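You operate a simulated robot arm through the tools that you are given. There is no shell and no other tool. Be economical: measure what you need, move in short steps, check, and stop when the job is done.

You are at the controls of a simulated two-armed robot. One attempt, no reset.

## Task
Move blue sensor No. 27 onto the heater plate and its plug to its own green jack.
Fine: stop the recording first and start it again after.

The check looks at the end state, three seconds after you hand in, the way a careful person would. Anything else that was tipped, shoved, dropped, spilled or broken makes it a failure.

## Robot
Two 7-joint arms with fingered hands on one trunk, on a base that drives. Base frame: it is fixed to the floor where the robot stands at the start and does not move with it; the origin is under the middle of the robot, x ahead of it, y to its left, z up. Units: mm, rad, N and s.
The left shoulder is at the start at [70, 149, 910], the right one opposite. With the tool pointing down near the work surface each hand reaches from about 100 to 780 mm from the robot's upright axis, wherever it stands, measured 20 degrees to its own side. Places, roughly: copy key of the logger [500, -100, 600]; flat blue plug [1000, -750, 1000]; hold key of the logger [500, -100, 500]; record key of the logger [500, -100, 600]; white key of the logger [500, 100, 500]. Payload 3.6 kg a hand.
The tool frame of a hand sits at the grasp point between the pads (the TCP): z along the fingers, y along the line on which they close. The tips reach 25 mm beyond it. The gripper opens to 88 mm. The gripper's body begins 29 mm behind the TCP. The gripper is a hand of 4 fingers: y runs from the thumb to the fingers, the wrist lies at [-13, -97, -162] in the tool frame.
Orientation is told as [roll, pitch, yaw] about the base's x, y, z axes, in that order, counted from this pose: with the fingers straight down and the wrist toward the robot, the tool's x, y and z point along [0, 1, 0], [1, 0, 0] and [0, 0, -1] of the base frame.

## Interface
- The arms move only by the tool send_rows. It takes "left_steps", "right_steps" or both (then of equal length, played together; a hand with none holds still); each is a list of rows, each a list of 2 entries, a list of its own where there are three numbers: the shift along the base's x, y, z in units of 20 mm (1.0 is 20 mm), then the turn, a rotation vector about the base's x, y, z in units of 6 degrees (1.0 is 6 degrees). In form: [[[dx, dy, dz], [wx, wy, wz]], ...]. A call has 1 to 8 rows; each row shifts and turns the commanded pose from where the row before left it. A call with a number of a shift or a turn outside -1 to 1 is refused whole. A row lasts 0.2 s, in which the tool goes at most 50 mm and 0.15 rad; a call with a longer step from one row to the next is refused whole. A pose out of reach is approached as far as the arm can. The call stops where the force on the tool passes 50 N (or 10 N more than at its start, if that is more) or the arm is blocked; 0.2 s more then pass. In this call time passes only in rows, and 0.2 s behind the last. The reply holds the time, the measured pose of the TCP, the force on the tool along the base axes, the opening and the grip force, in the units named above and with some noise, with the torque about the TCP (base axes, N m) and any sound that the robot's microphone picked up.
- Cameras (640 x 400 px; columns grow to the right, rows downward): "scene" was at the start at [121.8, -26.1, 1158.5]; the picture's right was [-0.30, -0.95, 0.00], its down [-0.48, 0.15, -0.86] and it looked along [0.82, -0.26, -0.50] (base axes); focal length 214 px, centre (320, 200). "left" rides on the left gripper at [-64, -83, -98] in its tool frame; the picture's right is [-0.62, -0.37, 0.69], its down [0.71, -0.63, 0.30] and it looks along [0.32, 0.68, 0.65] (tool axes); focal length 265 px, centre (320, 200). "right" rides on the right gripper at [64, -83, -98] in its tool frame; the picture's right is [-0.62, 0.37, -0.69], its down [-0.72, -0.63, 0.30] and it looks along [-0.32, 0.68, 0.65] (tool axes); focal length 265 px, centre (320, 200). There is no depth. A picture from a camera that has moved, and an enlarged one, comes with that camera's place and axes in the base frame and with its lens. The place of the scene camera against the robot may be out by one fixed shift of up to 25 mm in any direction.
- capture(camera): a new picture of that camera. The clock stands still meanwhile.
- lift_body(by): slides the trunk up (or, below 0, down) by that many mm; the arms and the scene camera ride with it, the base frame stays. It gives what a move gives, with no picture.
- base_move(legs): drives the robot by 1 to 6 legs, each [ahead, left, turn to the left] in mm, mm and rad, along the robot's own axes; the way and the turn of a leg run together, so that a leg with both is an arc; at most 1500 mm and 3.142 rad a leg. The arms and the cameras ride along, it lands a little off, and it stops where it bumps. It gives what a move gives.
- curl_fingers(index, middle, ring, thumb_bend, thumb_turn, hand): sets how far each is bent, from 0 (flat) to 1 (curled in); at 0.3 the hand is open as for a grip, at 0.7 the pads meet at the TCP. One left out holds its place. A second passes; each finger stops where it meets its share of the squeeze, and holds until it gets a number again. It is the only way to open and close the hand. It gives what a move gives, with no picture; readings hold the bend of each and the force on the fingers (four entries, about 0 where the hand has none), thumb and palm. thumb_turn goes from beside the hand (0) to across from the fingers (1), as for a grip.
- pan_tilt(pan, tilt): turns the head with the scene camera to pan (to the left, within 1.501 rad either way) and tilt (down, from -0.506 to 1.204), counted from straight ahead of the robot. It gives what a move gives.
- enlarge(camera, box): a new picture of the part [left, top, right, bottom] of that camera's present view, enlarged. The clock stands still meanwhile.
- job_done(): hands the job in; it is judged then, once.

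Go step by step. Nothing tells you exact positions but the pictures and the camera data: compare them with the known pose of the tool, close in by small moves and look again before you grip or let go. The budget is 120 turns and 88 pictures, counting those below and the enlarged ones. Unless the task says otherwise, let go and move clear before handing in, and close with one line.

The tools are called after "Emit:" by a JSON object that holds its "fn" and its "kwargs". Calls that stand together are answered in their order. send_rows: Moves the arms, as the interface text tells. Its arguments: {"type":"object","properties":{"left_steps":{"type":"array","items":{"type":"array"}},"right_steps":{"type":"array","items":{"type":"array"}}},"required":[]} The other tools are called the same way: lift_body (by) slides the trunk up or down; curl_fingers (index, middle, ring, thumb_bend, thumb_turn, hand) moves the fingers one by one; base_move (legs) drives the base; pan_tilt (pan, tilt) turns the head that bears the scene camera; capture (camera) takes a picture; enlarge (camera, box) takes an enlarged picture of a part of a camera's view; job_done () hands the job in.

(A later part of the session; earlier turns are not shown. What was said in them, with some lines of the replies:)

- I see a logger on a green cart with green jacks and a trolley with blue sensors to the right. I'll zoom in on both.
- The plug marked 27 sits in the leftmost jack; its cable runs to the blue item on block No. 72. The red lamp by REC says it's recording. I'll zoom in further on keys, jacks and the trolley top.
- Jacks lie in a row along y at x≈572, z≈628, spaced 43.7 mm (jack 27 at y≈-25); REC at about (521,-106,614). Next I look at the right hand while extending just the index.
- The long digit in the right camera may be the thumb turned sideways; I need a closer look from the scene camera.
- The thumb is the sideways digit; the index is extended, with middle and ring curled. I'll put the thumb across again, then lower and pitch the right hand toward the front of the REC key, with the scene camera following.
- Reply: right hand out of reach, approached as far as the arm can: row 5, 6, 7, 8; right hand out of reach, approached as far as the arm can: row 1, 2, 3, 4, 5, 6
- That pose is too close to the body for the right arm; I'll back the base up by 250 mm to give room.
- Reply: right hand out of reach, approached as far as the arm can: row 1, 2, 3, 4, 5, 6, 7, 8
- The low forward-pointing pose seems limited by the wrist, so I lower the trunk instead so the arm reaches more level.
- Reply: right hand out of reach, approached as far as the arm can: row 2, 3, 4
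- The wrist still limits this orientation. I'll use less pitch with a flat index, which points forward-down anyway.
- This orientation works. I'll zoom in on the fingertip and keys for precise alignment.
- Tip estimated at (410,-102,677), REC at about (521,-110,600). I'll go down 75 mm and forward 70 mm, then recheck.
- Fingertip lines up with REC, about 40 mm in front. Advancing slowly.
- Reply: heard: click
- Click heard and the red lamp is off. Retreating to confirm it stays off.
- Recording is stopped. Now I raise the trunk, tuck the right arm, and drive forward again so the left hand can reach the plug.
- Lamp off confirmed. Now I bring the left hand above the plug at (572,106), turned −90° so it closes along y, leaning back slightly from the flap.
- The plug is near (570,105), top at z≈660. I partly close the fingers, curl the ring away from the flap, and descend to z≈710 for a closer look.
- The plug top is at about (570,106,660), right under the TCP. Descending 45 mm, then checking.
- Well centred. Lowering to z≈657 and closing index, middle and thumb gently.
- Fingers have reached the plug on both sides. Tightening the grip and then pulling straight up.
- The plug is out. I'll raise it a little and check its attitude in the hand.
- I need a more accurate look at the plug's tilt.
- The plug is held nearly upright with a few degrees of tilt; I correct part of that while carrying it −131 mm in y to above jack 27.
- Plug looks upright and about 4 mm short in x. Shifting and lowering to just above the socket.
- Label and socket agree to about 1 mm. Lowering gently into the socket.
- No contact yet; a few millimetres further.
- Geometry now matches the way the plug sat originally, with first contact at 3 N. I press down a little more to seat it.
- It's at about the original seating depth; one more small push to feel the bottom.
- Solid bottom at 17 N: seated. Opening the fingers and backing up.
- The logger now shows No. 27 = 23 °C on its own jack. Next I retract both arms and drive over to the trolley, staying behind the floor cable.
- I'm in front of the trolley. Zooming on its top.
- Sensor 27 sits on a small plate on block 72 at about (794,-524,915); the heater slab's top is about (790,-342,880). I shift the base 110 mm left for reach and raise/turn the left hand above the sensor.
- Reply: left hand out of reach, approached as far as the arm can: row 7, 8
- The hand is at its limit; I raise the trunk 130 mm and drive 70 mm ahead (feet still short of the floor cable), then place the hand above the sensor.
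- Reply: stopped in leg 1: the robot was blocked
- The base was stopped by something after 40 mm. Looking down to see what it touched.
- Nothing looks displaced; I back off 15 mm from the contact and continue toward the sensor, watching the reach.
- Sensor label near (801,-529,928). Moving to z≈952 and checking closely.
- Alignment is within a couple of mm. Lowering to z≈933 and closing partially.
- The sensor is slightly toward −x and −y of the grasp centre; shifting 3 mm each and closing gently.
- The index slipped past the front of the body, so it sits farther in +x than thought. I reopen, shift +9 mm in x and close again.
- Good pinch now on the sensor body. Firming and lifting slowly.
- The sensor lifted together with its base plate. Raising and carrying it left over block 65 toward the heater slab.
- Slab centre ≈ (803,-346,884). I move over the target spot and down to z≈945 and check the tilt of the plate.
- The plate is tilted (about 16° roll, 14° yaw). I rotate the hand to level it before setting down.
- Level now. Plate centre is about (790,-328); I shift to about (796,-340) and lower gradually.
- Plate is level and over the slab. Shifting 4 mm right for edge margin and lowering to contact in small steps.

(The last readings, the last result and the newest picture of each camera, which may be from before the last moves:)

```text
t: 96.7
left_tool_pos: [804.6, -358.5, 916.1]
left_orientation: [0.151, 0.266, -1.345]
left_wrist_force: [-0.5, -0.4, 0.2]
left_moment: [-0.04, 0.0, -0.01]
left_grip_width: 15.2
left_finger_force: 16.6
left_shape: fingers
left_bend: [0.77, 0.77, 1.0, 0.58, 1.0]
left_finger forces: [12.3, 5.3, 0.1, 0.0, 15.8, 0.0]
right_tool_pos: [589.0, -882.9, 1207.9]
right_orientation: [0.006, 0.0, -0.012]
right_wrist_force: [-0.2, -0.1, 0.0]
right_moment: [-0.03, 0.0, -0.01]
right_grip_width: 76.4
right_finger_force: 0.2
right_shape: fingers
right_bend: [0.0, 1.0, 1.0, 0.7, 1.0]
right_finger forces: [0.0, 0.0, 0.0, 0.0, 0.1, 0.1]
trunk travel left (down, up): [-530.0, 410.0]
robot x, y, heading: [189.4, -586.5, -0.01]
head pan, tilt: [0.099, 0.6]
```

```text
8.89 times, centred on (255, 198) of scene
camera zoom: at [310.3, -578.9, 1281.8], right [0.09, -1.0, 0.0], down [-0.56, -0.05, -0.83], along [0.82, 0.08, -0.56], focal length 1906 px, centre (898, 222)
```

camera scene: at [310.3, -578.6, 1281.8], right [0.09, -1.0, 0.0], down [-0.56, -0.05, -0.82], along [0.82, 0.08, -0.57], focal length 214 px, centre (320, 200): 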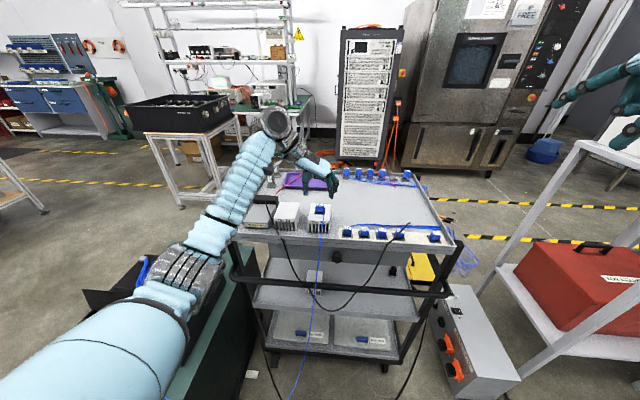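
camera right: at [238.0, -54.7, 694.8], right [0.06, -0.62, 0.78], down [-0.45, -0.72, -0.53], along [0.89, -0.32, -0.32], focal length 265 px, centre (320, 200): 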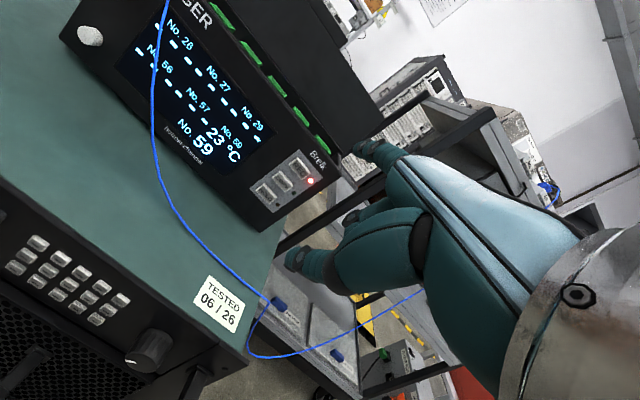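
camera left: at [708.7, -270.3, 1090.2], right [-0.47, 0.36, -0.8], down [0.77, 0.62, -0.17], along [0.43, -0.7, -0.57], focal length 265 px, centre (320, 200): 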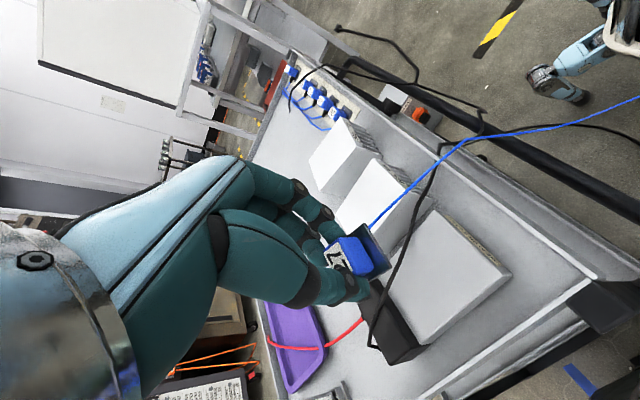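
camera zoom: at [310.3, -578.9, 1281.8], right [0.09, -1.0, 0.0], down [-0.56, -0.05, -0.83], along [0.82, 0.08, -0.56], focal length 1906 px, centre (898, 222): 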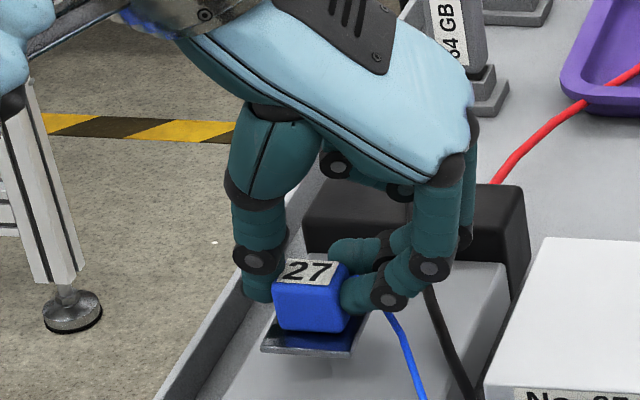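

Still a small gap under the plate; continuing down in 2 mm steps.

Emit:
{"fn": "send_rows", "kwargs": {"left_steps": [[[0, 0, -0.1], [0, 0, 0]], [[0, 0, -0.1], [0, 0, 0]], [[0, 0, -0.1], [0, 0, 0]]]}}

```text
t: 97.5
left_tool_pos: [804.6, -356.6, 911.0]
left_orientation: [0.151, 0.264, -1.342]
left_wrist_force: [-0.2, -0.4, -0.4]
left_moment: [0.0, -0.03, 0.03]
left_grip_width: 15.2
left_finger_force: 16.4
left_shape: fingers
left_bend: [0.77, 0.77, 1.0, 0.58, 1.0]
left_finger forces: [12.1, 5.2, 0.1, 0.0, 15.7, 0.0]
right_tool_pos: [588.3, -883.4, 1207.0]
right_orientation: [0.006, -0.002, -0.012]
right_wrist_force: [-0.2, -0.8, 0.1]
right_moment: [-0.03, 0.0, -0.05]
right_grip_width: 76.2
right_finger_force: 0.1
right_shape: fingers
right_bend: [0.0, 1.0, 1.0, 0.7, 1.0]
right_finger forces: [0.0, 0.0, 0.1, 0.0, 0.0, 0.0]
trunk travel left (down, up): [-530.0, 410.0]
robot x, y, heading: [187.3, -586.7, -0.01]
head pan, tilt: [0.099, 0.6]
```

Emit:
{"fn": "send_rows", "kwargs": {"left_steps": [[[0, 0, -0.1], [0, 0, 0]], [[0, 0, -0.1], [0, 0, 0]]]}}

```text
t: 98.1
left_tool_pos: [805.8, -357.5, 908.1]
left_orientation: [0.15, 0.265, -1.343]
left_wrist_force: [-0.3, -0.4, 0.7]
left_moment: [0.01, 0.02, 0.0]
left_grip_width: 15.3
left_finger_force: 16.9
left_shape: fingers
left_bend: [0.77, 0.77, 1.0, 0.58, 1.0]
left_finger forces: [12.1, 5.7, 0.0, 0.0, 15.8, 0.0]
right_tool_pos: [588.6, -883.1, 1207.5]
right_orientation: [0.005, 0.001, -0.013]
right_wrist_force: [0.0, 0.7, 0.5]
right_moment: [0.02, -0.02, -0.02]
right_grip_width: 76.5
right_finger_force: 0.1
right_shape: fingers
right_bend: [0.0, 1.0, 1.0, 0.7, 1.0]
right_finger forces: [0.1, 0.0, 0.1, 0.0, 0.1, 0.0]
trunk travel left (down, up): [-530.0, 410.0]
robot x, y, heading: [185.6, -589.6, -0.011]
head pan, tilt: [0.099, 0.6]
```

No contact yet; one more careful look, then on down.

Emit:
{"fn": "send_rows", "kwargs": {"left_steps": [[[0, 0, -0.1], [0, 0, 0]], [[0, 0, -0.1], [0, 0, 0]]]}}

Emit:
{"fn": "enlarge", "kwargs": {"camera": "scene", "box": [225, 175, 285, 220]}}

```text
t: 98.7
left_tool_pos: [805.0, -359.2, 905.3]
left_orientation: [0.153, 0.262, -1.342]
left_wrist_force: [2.8, 2.6, 7.4]
left_moment: [0.05, -0.02, -0.04]
left_grip_width: 15.9
left_finger_force: 21.6
left_shape: fingers
left_bend: [0.78, 0.77, 1.0, 0.58, 1.0]
left_finger forces: [14.1, 12.7, 0.0, 0.0, 16.9, 0.0]
right_tool_pos: [588.4, -883.3, 1208.3]
right_orientation: [0.005, -0.001, -0.011]
right_wrist_force: [-0.1, 0.3, -0.4]
right_moment: [0.01, -0.01, -0.02]
right_grip_width: 76.4
right_finger_force: 0.0
right_shape: fingers
right_bend: [0.0, 1.0, 1.0, 0.7, 1.0]
right_finger forces: [0.1, 0.1, 0.0, 0.1, 0.1, 0.1]
trunk travel left (down, up): [-530.0, 410.0]
robot x, y, heading: [185.9, -585.8, -0.003]
head pan, tilt: [0.099, 0.6]
```

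```text
8.89 times, centred on (255, 198) of scene
camera zoom: at [309.7, -579.0, 1282.0], right [0.09, -1.0, 0.0], down [-0.56, -0.05, -0.83], along [0.82, 0.08, -0.56], focal length 1906 px, centre (898, 222)
```

zoom: 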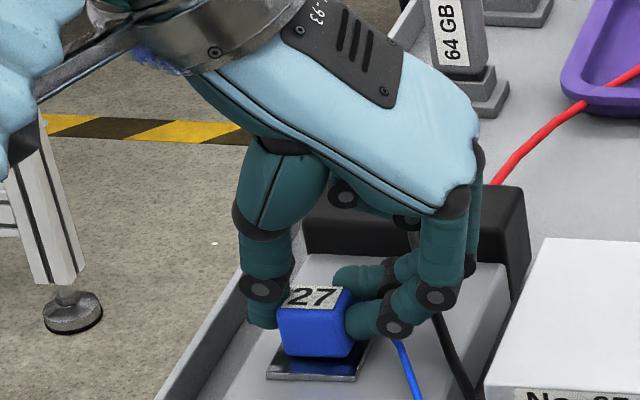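

Plate touches the slab at 7 N. Releasing: thumb first, fingers slightly, then looking.

Emit:
{"fn": "curl_fingers", "kwargs": {"hand": "left", "index": 0.7, "middle": 0.7, "thumb_bend": 0.5}}

Emit:
{"fn": "curl_fingers", "kwargs": {"hand": "left", "index": 0.58, "middle": 0.6, "thumb_bend": 0.4}}

Emit:
{"fn": "enlarge", "kwargs": {"camera": "scene", "box": [225, 175, 285, 220]}}

```text
t: 99.7
left_tool_pos: [803.6, -359.8, 905.1]
left_orientation: [0.15, 0.265, -1.343]
left_wrist_force: [1.0, -4.4, 9.3]
left_moment: [-0.08, 0.05, 0.02]
left_grip_width: 19.6
left_finger_force: 6.9
left_shape: fingers
left_bend: [0.71, 0.7, 1.0, 0.49, 1.0]
left_finger forces: [12.4, 0.0, 0.0, 0.1, 1.0, 0.1]
right_tool_pos: [587.0, -884.0, 1207.3]
right_orientation: [0.006, -0.002, -0.013]
right_wrist_force: [0.4, 0.7, 0.0]
right_moment: [0.0, -0.01, -0.02]
right_grip_width: 76.3
right_finger_force: 0.1
right_shape: fingers
right_bend: [0.0, 1.0, 1.0, 0.7, 1.0]
right_finger forces: [0.0, 0.1, 0.0, 0.0, 0.0, 0.0]
trunk travel left (down, up): [-530.0, 410.0]
robot x, y, heading: [189.2, -588.2, -0.009]
head pan, tilt: [0.099, 0.6]
```

```text
t: 100.7
left_tool_pos: [803.1, -357.9, 906.3]
left_orientation: [0.153, 0.263, -1.343]
left_wrist_force: [0.9, 0.7, 17.9]
left_moment: [0.04, 0.05, -0.01]
left_grip_width: 29.4
left_finger_force: 10.0
left_shape: fingers
left_bend: [0.71, 0.61, 1.0, 0.4, 0.99]
left_finger forces: [18.4, 1.2, 0.0, 0.0, 0.1, 0.0]
right_tool_pos: [585.9, -883.9, 1208.5]
right_orientation: [0.006, -0.001, -0.012]
right_wrist_force: [0.7, -0.3, 0.2]
right_moment: [-0.01, -0.01, 0.03]
right_grip_width: 76.4
right_finger_force: 0.0
right_shape: fingers
right_bend: [0.0, 1.0, 1.0, 0.7, 1.0]
right_finger forces: [0.0, 0.0, 0.0, 0.0, 0.0, 0.1]
trunk travel left (down, up): [-530.0, 410.0]
robot x, y, heading: [186.4, -590.8, -0.002]
head pan, tilt: [0.099, 0.6]
```

```text
8.89 times, centred on (255, 198) of scene
camera zoom: at [307.6, -579.9, 1282.2], right [0.09, -1.0, 0.0], down [-0.56, -0.05, -0.83], along [0.82, 0.08, -0.56], focal length 1906 px, centre (898, 222)
```

zoom: 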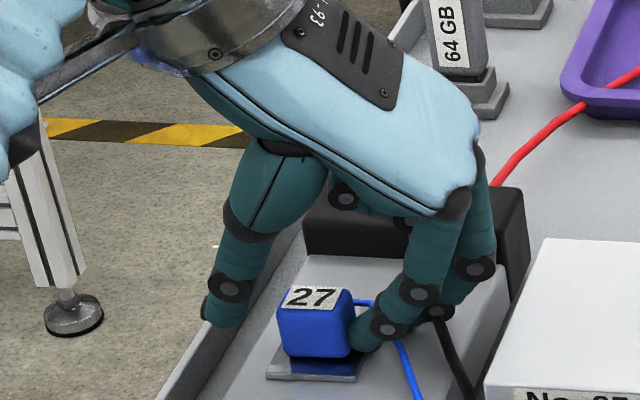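

The index tip is pressing on the slab; I set it to hold its present bend, then lift in small steps so it doesn't drag the sensor or cable.

Emit:
{"fn": "curl_fingers", "kwargs": {"hand": "left", "index": 0.68, "middle": 0.62}}

Emit:
{"fn": "send_rows", "kwargs": {"left_steps": [[[0, 0, 0.15], [0, 0, 0]], [[0, -0.05, 0.2], [0, 0, 0]], [[0, -0.05, 0.3], [0, 0, 0]], [[0, 0, 0.4], [0, 0, 0]]]}}

Emit:
{"fn": "enlarge", "kwargs": {"camera": "scene", "box": [225, 175, 285, 220]}}

```text
t: 101.7
left_tool_pos: [803.7, -359.9, 905.2]
left_orientation: [0.151, 0.264, -1.344]
left_wrist_force: [1.6, -6.4, 12.6]
left_moment: [-0.14, 0.02, 0.01]
left_grip_width: 28.3
left_finger_force: 7.7
left_shape: fingers
left_bend: [0.71, 0.62, 1.0, 0.4, 0.99]
left_finger forces: [14.7, 0.7, 0.0, 0.1, 0.0, 0.0]
right_tool_pos: [585.8, -885.2, 1208.4]
right_orientation: [0.009, -0.001, -0.013]
right_wrist_force: [0.6, 0.1, 0.1]
right_moment: [0.0, -0.03, -0.02]
right_grip_width: 76.4
right_finger_force: 0.0
right_shape: fingers
right_bend: [0.0, 1.0, 1.0, 0.7, 1.0]
right_finger forces: [0.0, 0.1, 0.0, 0.1, 0.1, 0.1]
trunk travel left (down, up): [-530.0, 410.0]
robot x, y, heading: [188.3, -587.2, -0.005]
head pan, tilt: [0.099, 0.6]
```

```text
t: 102.7
left_tool_pos: [804.2, -359.6, 923.4]
left_orientation: [0.149, 0.264, -1.344]
left_wrist_force: [0.1, -0.5, -0.3]
left_moment: [-0.01, 0.01, 0.01]
left_grip_width: 32.1
left_finger_force: 0.2
left_shape: fingers
left_bend: [0.68, 0.62, 1.0, 0.4, 0.99]
left_finger forces: [0.0, 0.0, 0.0, 0.1, 0.0, 0.0]
right_tool_pos: [590.1, -881.8, 1209.1]
right_orientation: [0.004, 0.001, -0.012]
right_wrist_force: [-0.1, 0.9, 0.7]
right_moment: [0.01, 0.0, -0.02]
right_grip_width: 76.8
right_finger_force: 0.2
right_shape: fingers
right_bend: [0.0, 1.0, 1.0, 0.7, 1.0]
right_finger forces: [0.0, 0.0, 0.0, 0.0, 0.1, 0.0]
trunk travel left (down, up): [-530.0, 410.0]
robot x, y, heading: [187.8, -588.0, -0.004]
head pan, tilt: [0.099, 0.6]
```

```text
8.89 times, centred on (255, 198) of scene
camera zoom: at [309.9, -578.7, 1281.8], right [0.09, -1.0, 0.0], down [-0.56, -0.05, -0.83], along [0.82, 0.08, -0.56], focal length 1906 px, centre (898, 222)
```

zoom: 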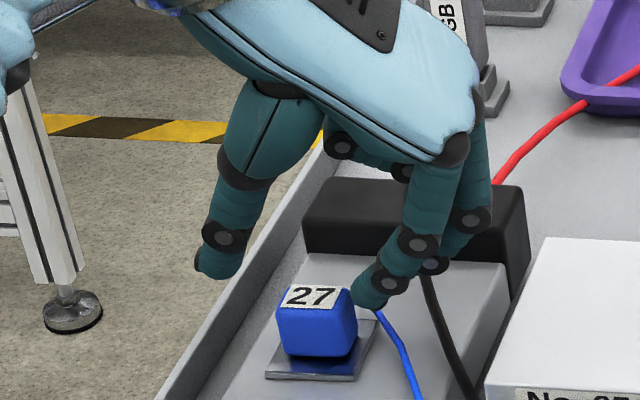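

Sensor stays flat on the slab. Lifting the hand well clear.

Emit:
{"fn": "send_rows", "kwargs": {"left_steps": [[[0, -0.1, 0.5], [0, 0, 0]], [[0, 0, 0.8], [0, 0, 0]], [[0, 0, 1], [0, 0, 0]], [[0, 0, 1], [0, 0, 0]], [[-0.3, 0, 1], [0, 0, 0]], [[-0.8, 0, 1], [0, 0, 0]], [[-1, 0, 1], [0, 0, 0]], [[-1, 0, 1], [0, 0, 0]]]}}

Emit:
{"fn": "send_rows", "kwargs": {"left_steps": [[[-1, 0, 0.3], [-0.5, 0, 0.8]], [[-1, 0, 0.3], [-0.5, 0, 0.8]], [[-1, 0, 0.3], [-0.5, 0, 0.8]], [[-1, 0, 0.3], [-0.5, 0, 0.8]], [[-1, 0, 0.3], [-0.5, 0, 0.8]], [[-1, 0, 0], [0, 0, 0.8]], [[-1, 0, 0], [0, 0, 0.8]], [[-1, 0, 0], [0, 0, 0.8]]]}}

Emit:
{"fn": "enlarge", "kwargs": {"camera": "scene", "box": [190, 145, 330, 250]}}

```text
t: 104.5
left_tool_pos: [742.4, -364.9, 1070.2]
left_orientation: [0.151, 0.263, -1.343]
left_wrist_force: [0.4, -0.6, 0.7]
left_moment: [0.0, -0.02, 0.0]
left_grip_width: 32.3
left_finger_force: 0.2
left_shape: fingers
left_bend: [0.68, 0.62, 1.0, 0.4, 0.99]
left_finger forces: [0.1, 0.0, 0.0, 0.0, 0.0, 0.0]
right_tool_pos: [587.6, -883.3, 1207.8]
right_orientation: [0.006, -0.002, -0.013]
right_wrist_force: [-0.9, 1.0, 0.0]
right_moment: [0.0, -0.02, 0.03]
right_grip_width: 76.3
right_finger_force: 0.0
right_shape: fingers
right_bend: [0.0, 1.0, 1.0, 0.7, 1.0]
right_finger forces: [0.0, 0.0, 0.0, 0.0, 0.1, 0.0]
trunk travel left (down, up): [-530.0, 410.0]
robot x, y, heading: [188.1, -588.3, -0.013]
head pan, tilt: [0.099, 0.6]
```

```text
t: 106.3
left_tool_pos: [582.2, -361.1, 1102.5]
left_orientation: [0.039, 0.027, -0.686]
left_wrist_force: [0.2, 0.7, -0.6]
left_moment: [0.01, 0.0, 0.01]
left_grip_width: 32.5
left_finger_force: 0.1
left_shape: fingers
left_bend: [0.68, 0.62, 1.0, 0.4, 0.99]
left_finger forces: [0.0, 0.1, 0.0, 0.1, 0.1, 0.1]
right_tool_pos: [588.7, -882.9, 1208.1]
right_orientation: [0.005, 0.0, -0.012]
right_wrist_force: [-0.1, 0.1, -0.3]
right_moment: [-0.02, 0.02, 0.01]
right_grip_width: 76.4
right_finger_force: 0.0
right_shape: fingers
right_bend: [0.0, 1.0, 1.0, 0.7, 1.0]
right_finger forces: [0.1, 0.0, 0.0, 0.0, 0.0, 0.0]
trunk travel left (down, up): [-530.0, 410.0]
robot x, y, heading: [187.3, -584.6, -0.006]
head pan, tilt: [0.099, 0.6]
```

```text
3.81 times, centred on (260, 198) of scene
camera zoom: at [309.4, -578.6, 1281.9], right [0.09, -1.0, 0.0], down [-0.56, -0.05, -0.83], along [0.82, 0.08, -0.56], focal length 817 px, centre (549, 210)
```

zoom: 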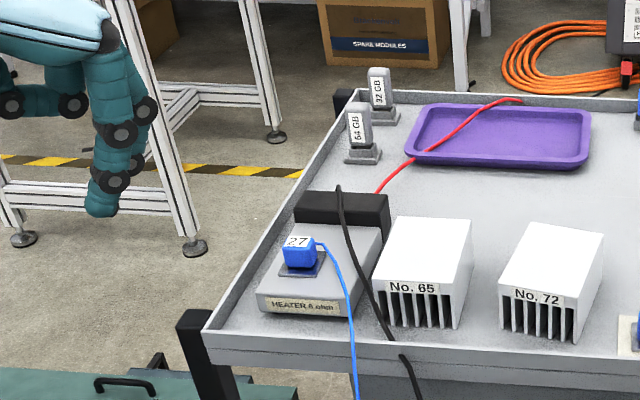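

Sensor 27 sits on the heater plate. Now I drive back to the logger position to restart the recording.

Emit:
{"fn": "send_rows", "kwargs": {"left_steps": [[[-1, 0, 1], [0, 0, 0]], [[-1, 0, 1], [0, 0, 0]], [[-0.5, 0, 1], [0, 0, 0]], [[0, 0, 1], [0, 0, 0]], [[0, 0, 1], [0, 0, 0]]]}}

Emit:
{"fn": "base_move", "kwargs": {"legs": [[-440, 0, 0], [0, 588, 0]]}}

Emit:
{"fn": "lift_body", "kwargs": {"by": -410}}

Emit:
{"fn": "pan_tilt", "kwargs": {"pan": -0.1, "tilt": 0.5}}

Emit:
{"fn": "capture", "kwargs": {"camera": "scene"}}

```text
t: 107.5
left_tool_pos: [532.0, -362.1, 1200.6]
left_orientation: [0.039, 0.029, -0.686]
left_wrist_force: [-0.3, -0.4, 0.3]
left_moment: [0.02, -0.03, 0.04]
left_grip_width: 32.5
left_finger_force: 0.0
left_shape: fingers
left_bend: [0.68, 0.62, 1.0, 0.4, 0.99]
left_finger forces: [0.0, 0.0, 0.0, 0.0, 0.1, 0.0]
right_tool_pos: [588.3, -884.5, 1208.4]
right_orientation: [0.006, -0.001, -0.012]
right_wrist_force: [0.4, 0.2, 0.8]
right_moment: [-0.02, 0.0, 0.01]
right_grip_width: 76.4
right_finger_force: 0.2
right_shape: fingers
right_bend: [0.0, 1.0, 1.0, 0.7, 1.0]
right_finger forces: [0.0, 0.0, 0.0, 0.0, 0.0, 0.1]
trunk travel left (down, up): [-530.0, 410.0]
robot x, y, heading: [186.7, -583.1, -0.001]
head pan, tilt: [0.099, 0.6]
```

```text
t: 119.1
left_tool_pos: [91.6, 95.8, 1200.9]
left_orientation: [0.044, 0.025, -0.688]
left_wrist_force: [-0.3, 0.0, -0.6]
left_moment: [0.02, 0.01, -0.03]
left_grip_width: 32.2
left_finger_force: 0.0
left_shape: fingers
left_bend: [0.68, 0.62, 1.0, 0.4, 0.99]
left_finger forces: [0.1, 0.0, 0.1, 0.0, 0.1, 0.0]
right_tool_pos: [147.1, -425.9, 1206.4]
right_orientation: [0.009, -0.004, -0.014]
right_wrist_force: [-0.8, -0.6, 0.0]
right_moment: [0.01, 0.02, 0.04]
right_grip_width: 76.2
right_finger_force: 0.0
right_shape: fingers
right_bend: [0.0, 1.0, 1.0, 0.7, 1.0]
right_finger forces: [0.0, 0.1, 0.0, 0.0, 0.0, 0.0]
trunk travel left (down, up): [-530.0, 410.0]
robot x, y, heading: [-259.9, -126.9, -0.01]
head pan, tilt: [0.099, 0.6]
stopped in leg 2: the robot was blocked; the commanded pose is now the measured one
```

```text
refused: -410 is not a number from -400 to 400
```

```text
t: 119.8
left_tool_pos: [95.2, 102.3, 1198.6]
left_orientation: [0.039, 0.025, -0.688]
left_wrist_force: [0.9, 0.3, 0.3]
left_moment: [-0.05, 0.01, -0.04]
left_grip_width: 32.5
left_finger_force: 0.1
left_shape: fingers
left_bend: [0.68, 0.62, 1.0, 0.4, 0.99]
left_finger forces: [0.0, 0.0, 0.0, 0.1, 0.0, 0.0]
right_tool_pos: [151.5, -419.4, 1207.2]
right_orientation: [0.003, 0.001, -0.012]
right_wrist_force: [0.1, 0.1, -0.7]
right_moment: [0.0, 0.06, 0.02]
right_grip_width: 76.3
right_finger_force: 0.1
right_shape: fingers
right_bend: [0.0, 1.0, 1.0, 0.7, 1.0]
right_finger forces: [0.0, 0.1, 0.0, 0.0, 0.0, 0.0]
trunk travel left (down, up): [-530.0, 410.0]
robot x, y, heading: [-258.9, -129.5, -0.01]
head pan, tilt: [-0.099, 0.499]
```

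```text
7 pictures are left
camera scene: at [-125.4, -136.4, 1289.8], right [-0.11, -0.99, 0.0], down [-0.48, 0.05, -0.87], along [0.87, -0.09, -0.49], focal length 214 px, centre (320, 200)
```

scene: 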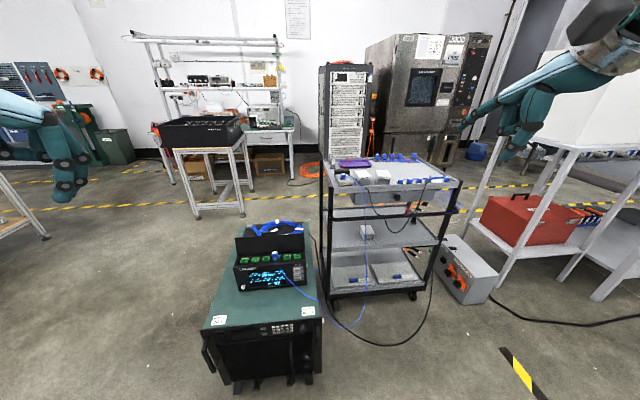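

The base got blocked at y≈-127, likely the outstretched left elbow near the left bench. I back off right, tuck the left arm as it was earlier, and then lower the trunk.

Emit:
{"fn": "base_move", "kwargs": {"legs": [[0, -25, 0]]}}

Emit:
{"fn": "send_rows", "kwargs": {"left_steps": [[[0.6, -0.6, 0], [0, 0, 0.85]], [[0.6, -0.6, 0], [0, 0, 0.85]], [[0.6, -0.6, 0], [0, 0, 0.85]], [[0.6, -0.6, 0], [0, 0, 0.85]], [[0.6, -0.6, 0], [0, 0, 0.85]], [[0.5, -0.6, 0], [0, 0, 0.85]], [[0.5, -0.6, 0], [0, 0, 0.85]], [[0, -0.5, 0], [0, 0, 0.6]]]}}

Emit:
{"fn": "pan_tilt", "kwargs": {"pan": 1.3, "tilt": 0.7}}

Emit:
{"fn": "capture", "kwargs": {"camera": "scene"}}

```text
t: 121.2
left_tool_pos: [91.3, 103.4, 1188.1]
left_orientation: [0.015, 0.037, -0.599]
left_wrist_force: [0.1, 1.1, -0.7]
left_moment: [-0.09, 0.02, 0.0]
left_grip_width: 32.8
left_finger_force: 0.1
left_shape: fingers
left_bend: [0.68, 0.62, 1.0, 0.4, 0.99]
left_finger forces: [0.1, 0.0, 0.0, 0.0, 0.0, 0.0]
right_tool_pos: [192.0, -411.6, 1198.0]
right_orientation: [-0.014, 0.032, 0.072]
right_wrist_force: [0.3, 0.2, -0.8]
right_moment: [-0.08, 0.03, -0.04]
right_grip_width: 75.6
right_finger_force: 0.0
right_shape: fingers
right_bend: [0.0, 1.0, 1.0, 0.7, 1.0]
right_finger forces: [0.0, 0.1, 0.0, 0.0, 0.0, 0.0]
trunk travel left (down, up): [-530.0, 410.0]
robot x, y, heading: [-236.0, -150.5, -0.022]
head pan, tilt: [-0.099, 0.499]
stopped in leg 1: the robot was blocked; the commanded pose is now the measured one
```

```text
t: 123.0
left_tool_pos: [143.1, -8.7, 1200.1]
left_orientation: [0.045, 0.024, 0.089]
left_wrist_force: [-0.9, 0.0, 0.0]
left_moment: [0.05, -0.03, 0.04]
left_grip_width: 33.0
left_finger_force: 0.1
left_shape: fingers
left_bend: [0.68, 0.62, 1.0, 0.4, 0.99]
left_finger forces: [0.0, 0.0, 0.0, 0.0, 0.0, 0.0]
right_tool_pos: [161.4, -431.8, 1205.4]
right_orientation: [0.0, 0.006, 0.072]
right_wrist_force: [0.1, -0.3, 0.0]
right_moment: [0.01, -0.02, -0.04]
right_grip_width: 76.2
right_finger_force: 0.1
right_shape: fingers
right_bend: [0.0, 1.0, 1.0, 0.7, 1.0]
right_finger forces: [0.0, 0.0, 0.1, 0.0, 0.1, 0.0]
trunk travel left (down, up): [-530.0, 410.0]
robot x, y, heading: [-237.4, -153.9, -0.018]
head pan, tilt: [-0.099, 0.499]
```

```text
t: 124.6
left_tool_pos: [150.0, -6.6, 1197.9]
left_orientation: [0.042, 0.031, 0.088]
left_wrist_force: [1.0, 0.1, 0.2]
left_moment: [-0.04, 0.05, 0.02]
left_grip_width: 32.8
left_finger_force: 0.1
left_shape: fingers
left_bend: [0.68, 0.62, 1.0, 0.4, 0.99]
left_finger forces: [0.1, 0.0, 0.0, 0.0, 0.1, 0.0]
right_tool_pos: [169.4, -428.9, 1204.1]
right_orientation: [-0.002, 0.012, 0.073]
right_wrist_force: [0.2, -0.6, -0.1]
right_moment: [0.01, 0.01, -0.02]
right_grip_width: 76.2
right_finger_force: 0.0
right_shape: fingers
right_bend: [0.0, 1.0, 1.0, 0.7, 1.0]
right_finger forces: [0.0, 0.0, 0.0, 0.1, 0.1, 0.0]
trunk travel left (down, up): [-530.0, 410.0]
robot x, y, heading: [-240.2, -154.0, -0.019]
head pan, tilt: [1.3, 0.7]
```

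```text
6 pictures are left
camera scene: at [-173.6, -72.7, 1272.8], right [0.96, -0.29, 0.0], down [-0.19, -0.62, -0.76], along [0.22, 0.73, -0.65], focal length 214 px, centre (320, 200)
```

scene: 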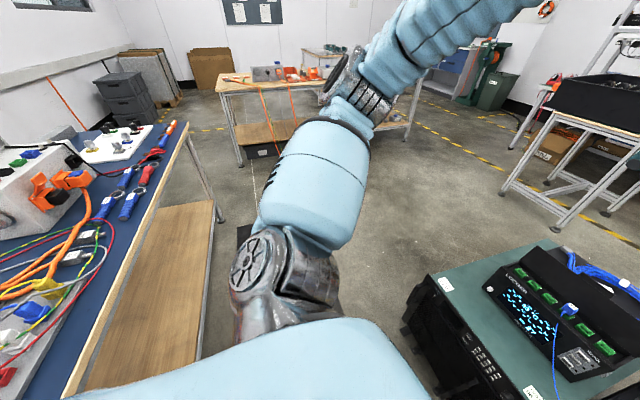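

A bench stands behind-left (edge at x≈-553), which my rear touched; its items look undisturbed. I move ahead 45 mm first, then left, then lower the trunk.

Emit:
{"fn": "base_move", "kwargs": {"legs": [[45, 0, 0], [0, 145, 0.018]]}}

Emit:
{"fn": "lift_body", "kwargs": {"by": -400}}

Emit:
{"fn": "pan_tilt", "kwargs": {"pan": -0.1, "tilt": 0.5}}

```text
t: 127.9
left_tool_pos: [191.8, 137.6, 1198.1]
left_orientation: [0.044, 0.028, 0.095]
left_wrist_force: [-0.9, 0.1, -1.1]
left_moment: [0.03, -0.02, 0.02]
left_grip_width: 32.9
left_finger_force: 0.0
left_shape: fingers
left_bend: [0.68, 0.62, 1.0, 0.4, 0.99]
left_finger forces: [0.0, 0.0, 0.0, 0.0, 0.0, 0.0]
right_tool_pos: [214.8, -282.7, 1204.7]
right_orientation: [0.001, 0.009, 0.081]
right_wrist_force: [-0.1, -0.2, 0.0]
right_moment: [-0.03, 0.0, -0.02]
right_grip_width: 76.1
right_finger_force: 0.2
right_shape: fingers
right_bend: [0.0, 1.0, 1.0, 0.7, 1.0]
right_finger forces: [0.0, 0.1, 0.0, 0.0, 0.0, 0.0]
trunk travel left (down, up): [-530.0, 410.0]
robot x, y, heading: [-190.5, -8.6, -0.009]
head pan, tilt: [1.3, 0.7]
```

```text
t: 131.8
left_tool_pos: [191.5, 140.7, 800.5]
left_orientation: [0.042, 0.025, 0.094]
left_wrist_force: [-0.4, 0.1, -0.4]
left_moment: [0.0, 0.03, -0.04]
left_grip_width: 32.6
left_finger_force: 0.0
left_shape: fingers
left_bend: [0.68, 0.62, 1.0, 0.4, 0.99]
left_finger forces: [0.1, 0.0, 0.0, 0.1, 0.0, 0.0]
right_tool_pos: [213.5, -283.1, 805.7]
right_orientation: [-0.002, 0.006, 0.081]
right_wrist_force: [0.0, 0.6, 0.4]
right_moment: [-0.02, 0.01, -0.02]
right_grip_width: 76.2
right_finger_force: 0.0
right_shape: fingers
right_bend: [0.0, 1.0, 1.0, 0.7, 1.0]
right_finger forces: [0.0, 0.1, 0.0, 0.1, 0.1, 0.0]
trunk travel left (down, up): [-130.0, 810.0]
robot x, y, heading: [-188.7, -6.4, -0.01]
head pan, tilt: [1.3, 0.7]
```

```text
t: 133.3
left_tool_pos: [192.1, 140.8, 799.5]
left_orientation: [0.042, 0.027, 0.094]
left_wrist_force: [0.0, -0.1, 0.5]
left_moment: [-0.03, 0.0, 0.02]
left_grip_width: 32.8
left_finger_force: 0.1
left_shape: fingers
left_bend: [0.68, 0.62, 1.0, 0.4, 0.99]
left_finger forces: [0.0, 0.0, 0.1, 0.0, 0.0, 0.0]
right_tool_pos: [214.6, -281.7, 805.4]
right_orientation: [-0.001, 0.007, 0.081]
right_wrist_force: [0.1, 0.2, 0.2]
right_moment: [0.03, -0.01, -0.02]
right_grip_width: 76.4
right_finger_force: 0.1
right_shape: fingers
right_bend: [0.0, 1.0, 1.0, 0.7, 1.0]
right_finger forces: [0.0, 0.1, 0.1, 0.0, 0.0, 0.0]
trunk travel left (down, up): [-130.0, 810.0]
robot x, y, heading: [-193.7, -9.7, -0.012]
head pan, tilt: [-0.099, 0.499]
```

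Base is back in place. Moving the right hand to the standoff in front of REC with the same pitched pose.

Emit:
{"fn": "send_rows", "kwargs": {"right_steps": [[[0.9, 1, -1], [0, -0.5, -0.1]], [[0.9, 1, -1], [0, -0.5, -0.1]], [[0.9, 1, -1], [0, -0.5, -0.1]], [[0.9, 1, -1], [0, -0.5, -0.1]], [[0.9, 1, -1], [0, -0.5, -0.1]], [[0.9, 1, -1], [0, -0.5, -0.1]], [[0.9, 1, -1], [0, -0.5, -0.1]], [[0.9, 0.85, -1], [0, -0.5, -0.1]]]}}

```text
t: 135.1
left_tool_pos: [192.1, 140.6, 799.4]
left_orientation: [0.042, 0.029, 0.094]
left_wrist_force: [1.1, -0.2, 0.1]
left_moment: [0.0, -0.01, 0.0]
left_grip_width: 32.7
left_finger_force: 0.1
left_shape: fingers
left_bend: [0.68, 0.62, 1.0, 0.4, 0.99]
left_finger forces: [0.0, 0.0, 0.0, 0.1, 0.0, 0.1]
right_tool_pos: [359.7, -124.1, 643.1]
right_orientation: [-0.017, -0.411, -0.003]
right_wrist_force: [0.4, 0.9, -0.2]
right_moment: [0.02, -0.02, 0.04]
right_grip_width: 76.2
right_finger_force: 0.1
right_shape: fingers
right_bend: [0.0, 1.0, 1.0, 0.7, 1.0]
right_finger forces: [0.1, 0.1, 0.0, 0.1, 0.0, 0.1]
trunk travel left (down, up): [-130.0, 810.0]
robot x, y, heading: [-191.3, -6.6, -0.008]
head pan, tilt: [-0.099, 0.499]
```

Emit:
{"fn": "send_rows", "kwargs": {"right_steps": [[[0.5, 0, -1], [0.16, 0, 0]], [[0.5, -0.05, -1], [0, 0, 0]], [[0.5, 0, -1], [0, 0, 0]], [[0.5, 0, -0.9], [0, 0, 0]], [[0.5, 0, 0], [0, 0, 0]], [[0.6, 0, 0], [0, 0, 0]]]}}

Emit:
{"fn": "enlarge", "kwargs": {"camera": "right", "box": [230, 70, 430, 195]}}

```text
t: 136.5
left_tool_pos: [190.0, 140.3, 798.4]
left_orientation: [0.042, 0.028, 0.096]
left_wrist_force: [-0.1, -0.6, -0.1]
left_moment: [0.0, 0.02, 0.0]
left_grip_width: 32.9
left_finger_force: 0.1
left_shape: fingers
left_bend: [0.68, 0.62, 1.0, 0.4, 0.99]
left_finger forces: [0.0, 0.0, 0.1, 0.0, 0.0, 0.0]
right_tool_pos: [420.2, -127.8, 566.9]
right_orientation: [0.001, -0.412, -0.009]
right_wrist_force: [0.1, -0.1, -0.6]
right_moment: [0.0, 0.01, 0.01]
right_grip_width: 76.1
right_finger_force: 0.1
right_shape: fingers
right_bend: [0.0, 1.0, 1.0, 0.7, 1.0]
right_finger forces: [0.0, 0.1, 0.0, 0.1, 0.0, 0.0]
trunk travel left (down, up): [-130.0, 810.0]
robot x, y, heading: [-187.1, -10.8, -0.014]
head pan, tilt: [-0.099, 0.499]
```

```text
3.20 times, centred on (330, 132) of right
camera zoom: at [304.2, -61.4, 623.1], right [0.06, -0.62, 0.78], down [-0.46, -0.71, -0.53], along [0.89, -0.33, -0.33], focal length 849 px, centre (288, 416)
```

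zoom: 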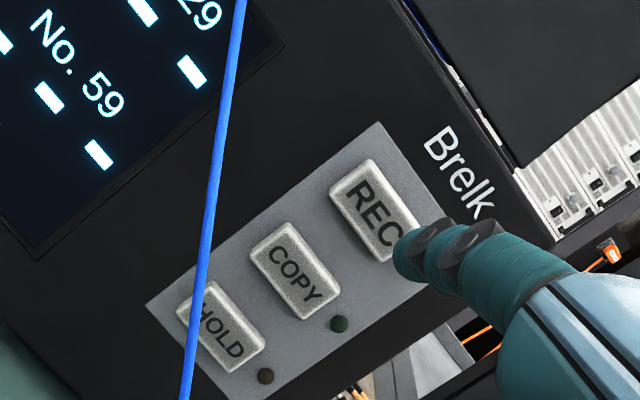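

Aligned; a 2 mm nudge left and press.

Emit:
{"fn": "send_rows", "kwargs": {"right_steps": [[[0.4, 0.12, 0], [0, 0, 0]], [[0.4, 0, 0], [0, 0, 0]], [[0.4, 0, 0], [0, 0, 0]], [[0.3, 0, 0], [0, 0, 0]], [[0.17, 0, 0], [0, 0, 0]]]}}

```text
t: 137.7
left_tool_pos: [191.0, 140.9, 798.7]
left_orientation: [0.043, 0.026, 0.095]
left_wrist_force: [-0.1, 0.5, -1.1]
left_moment: [-0.01, -0.02, -0.03]
left_grip_width: 32.7
left_finger_force: 0.0
left_shape: fingers
left_bend: [0.68, 0.62, 1.0, 0.4, 0.99]
left_finger forces: [0.0, 0.1, 0.0, 0.0, 0.0, 0.0]
right_tool_pos: [450.9, -123.1, 568.1]
right_orientation: [0.002, -0.411, -0.007]
right_wrist_force: [-2.4, -0.1, 0.0]
right_moment: [-0.01, -0.13, 0.02]
right_grip_width: 75.8
right_finger_force: 1.4
right_shape: fingers
right_bend: [0.0, 1.0, 1.0, 0.7, 1.0]
right_finger forces: [2.4, 0.0, 0.0, 0.0, 0.0, 0.0]
trunk travel left (down, up): [-130.0, 810.0]
robot x, y, heading: [-191.7, -6.4, -0.011]
head pan, tilt: [-0.099, 0.499]
heard: click
```

Click heard. Retreating and checking the lamp.

Emit:
{"fn": "send_rows", "kwargs": {"right_steps": [[[-0.5, 0, 0], [0, 0, 0]], [[-1, 0, 0], [0, 0, 0]], [[-1, 0, 0.5], [0, 0, 0]], [[-1, 0, 1], [0, 0, 0]], [[-1, -0.5, 1], [0, 0, 0]], [[-1, -1, 1], [0, 0, 0]], [[0, -1, 1], [0, 0, 0]], [[0, -1, 1], [0, 0, 0]]]}}

Emit:
{"fn": "enlarge", "kwargs": {"camera": "scene", "box": [240, 110, 440, 235]}}

```text
t: 139.5
left_tool_pos: [191.0, 141.2, 799.1]
left_orientation: [0.041, 0.027, 0.094]
left_wrist_force: [0.7, 0.0, -0.4]
left_moment: [0.01, -0.03, -0.02]
left_grip_width: 32.7
left_finger_force: 0.0
left_shape: fingers
left_bend: [0.68, 0.62, 1.0, 0.4, 0.99]
left_finger forces: [0.1, 0.0, 0.0, 0.0, 0.0, 0.0]
right_tool_pos: [344.7, -194.1, 676.5]
right_orientation: [0.003, -0.41, -0.008]
right_wrist_force: [1.0, -0.4, -0.4]
right_moment: [0.0, 0.03, 0.03]
right_grip_width: 76.3
right_finger_force: 0.0
right_shape: fingers
right_bend: [0.0, 1.0, 1.0, 0.7, 1.0]
right_finger forces: [0.0, 0.1, 0.1, 0.1, 0.1, 0.0]
trunk travel left (down, up): [-130.0, 810.0]
robot x, y, heading: [-189.9, -4.7, -0.012]
head pan, tilt: [-0.099, 0.499]
```

```text
3.20 times, centred on (340, 172) of scene
camera zoom: at [-64.8, -16.8, 890.9], right [-0.11, -0.99, 0.0], down [-0.48, 0.05, -0.88], along [0.87, -0.1, -0.48], focal length 686 px, centre (256, 288)
```

zoom: 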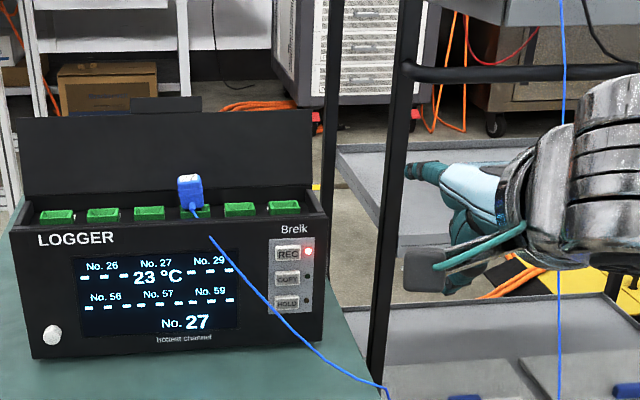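

REC lamp is on and No. 27 reads on its own jack. One last check that the sensor is still on the heater plate.

Emit:
{"fn": "lift_body", "kwargs": {"by": 400}}

Emit:
{"fn": "pan_tilt", "kwargs": {"pan": -0.35, "tilt": 0.4}}

Emit:
{"fn": "enlarge", "kwargs": {"camera": "scene", "box": [200, 130, 440, 290]}}

```text
t: 143.3
left_tool_pos: [190.5, 139.2, 1198.2]
left_orientation: [0.042, 0.03, 0.093]
left_wrist_force: [1.0, -0.9, -0.8]
left_moment: [-0.03, 0.01, -0.01]
left_grip_width: 32.7
left_finger_force: 0.1
left_shape: fingers
left_bend: [0.68, 0.62, 1.0, 0.4, 0.99]
left_finger forces: [0.0, 0.1, 0.0, 0.1, 0.0, 0.0]
right_tool_pos: [342.9, -194.8, 1076.9]
right_orientation: [0.002, -0.411, -0.008]
right_wrist_force: [-0.7, 0.6, -0.8]
right_moment: [0.0, 0.01, -0.01]
right_grip_width: 76.0
right_finger_force: 0.1
right_shape: fingers
right_bend: [0.0, 1.0, 1.0, 0.7, 1.0]
right_finger forces: [0.1, 0.1, 0.0, 0.0, 0.1, 0.1]
trunk travel left (down, up): [-530.0, 410.0]
robot x, y, heading: [-190.9, -6.3, -0.009]
head pan, tilt: [-0.099, 0.499]
```

```text
t: 144.1
left_tool_pos: [191.0, 140.3, 1199.2]
left_orientation: [0.041, 0.028, 0.094]
left_wrist_force: [-0.6, -0.1, -0.9]
left_moment: [0.02, 0.0, -0.03]
left_grip_width: 32.8
left_finger_force: 0.1
left_shape: fingers
left_bend: [0.68, 0.62, 1.0, 0.4, 0.99]
left_finger forces: [0.0, 0.0, 0.0, 0.0, 0.0, 0.0]
right_tool_pos: [344.2, -192.9, 1076.1]
right_orientation: [0.002, -0.412, -0.009]
right_wrist_force: [-0.1, 0.2, 0.5]
right_moment: [0.01, -0.02, -0.02]
right_grip_width: 76.1
right_finger_force: 0.1
right_shape: fingers
right_bend: [0.0, 1.0, 1.0, 0.7, 1.0]
right_finger forces: [0.1, 0.0, 0.0, 0.1, 0.0, 0.1]
trunk travel left (down, up): [-530.0, 410.0]
robot x, y, heading: [-191.5, -4.2, -0.012]
head pan, tilt: [-0.351, 0.4]
```

```text
2.50 times, centred on (320, 210) of scene
camera zoom: at [-68.4, -39.3, 1300.0], right [-0.35, -0.94, 0.0], down [-0.36, 0.14, -0.92], along [0.86, -0.33, -0.39], focal length 536 px, centre (320, 175)
```

zoom: 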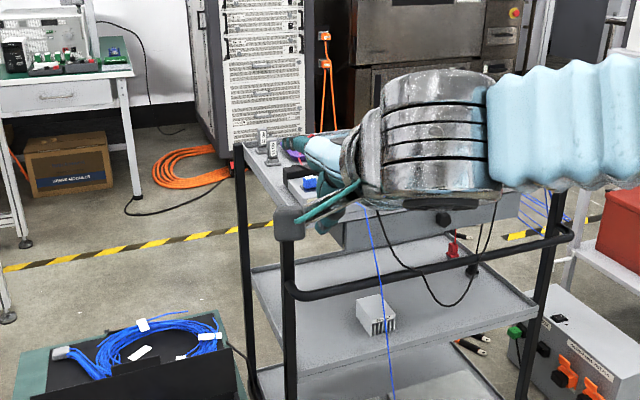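

The blue sensor is visible on the heater plate just behind the right hand, and everything else stands as before. Handing in.

Emit:
{"fn": "job_done", "kwargs": {}}

```text
The job is handed in.
```

Sensor No. 27 is on the heater plate and its plug is in green jack 27, where the logger reads 23 °C. I stopped the recording first and started it again after, and the REC lamp is on. The base bumped something twice: once in front of the trolley (cause not seen) and once at the bench behind me. I saw nothing moved or knocked over either time.
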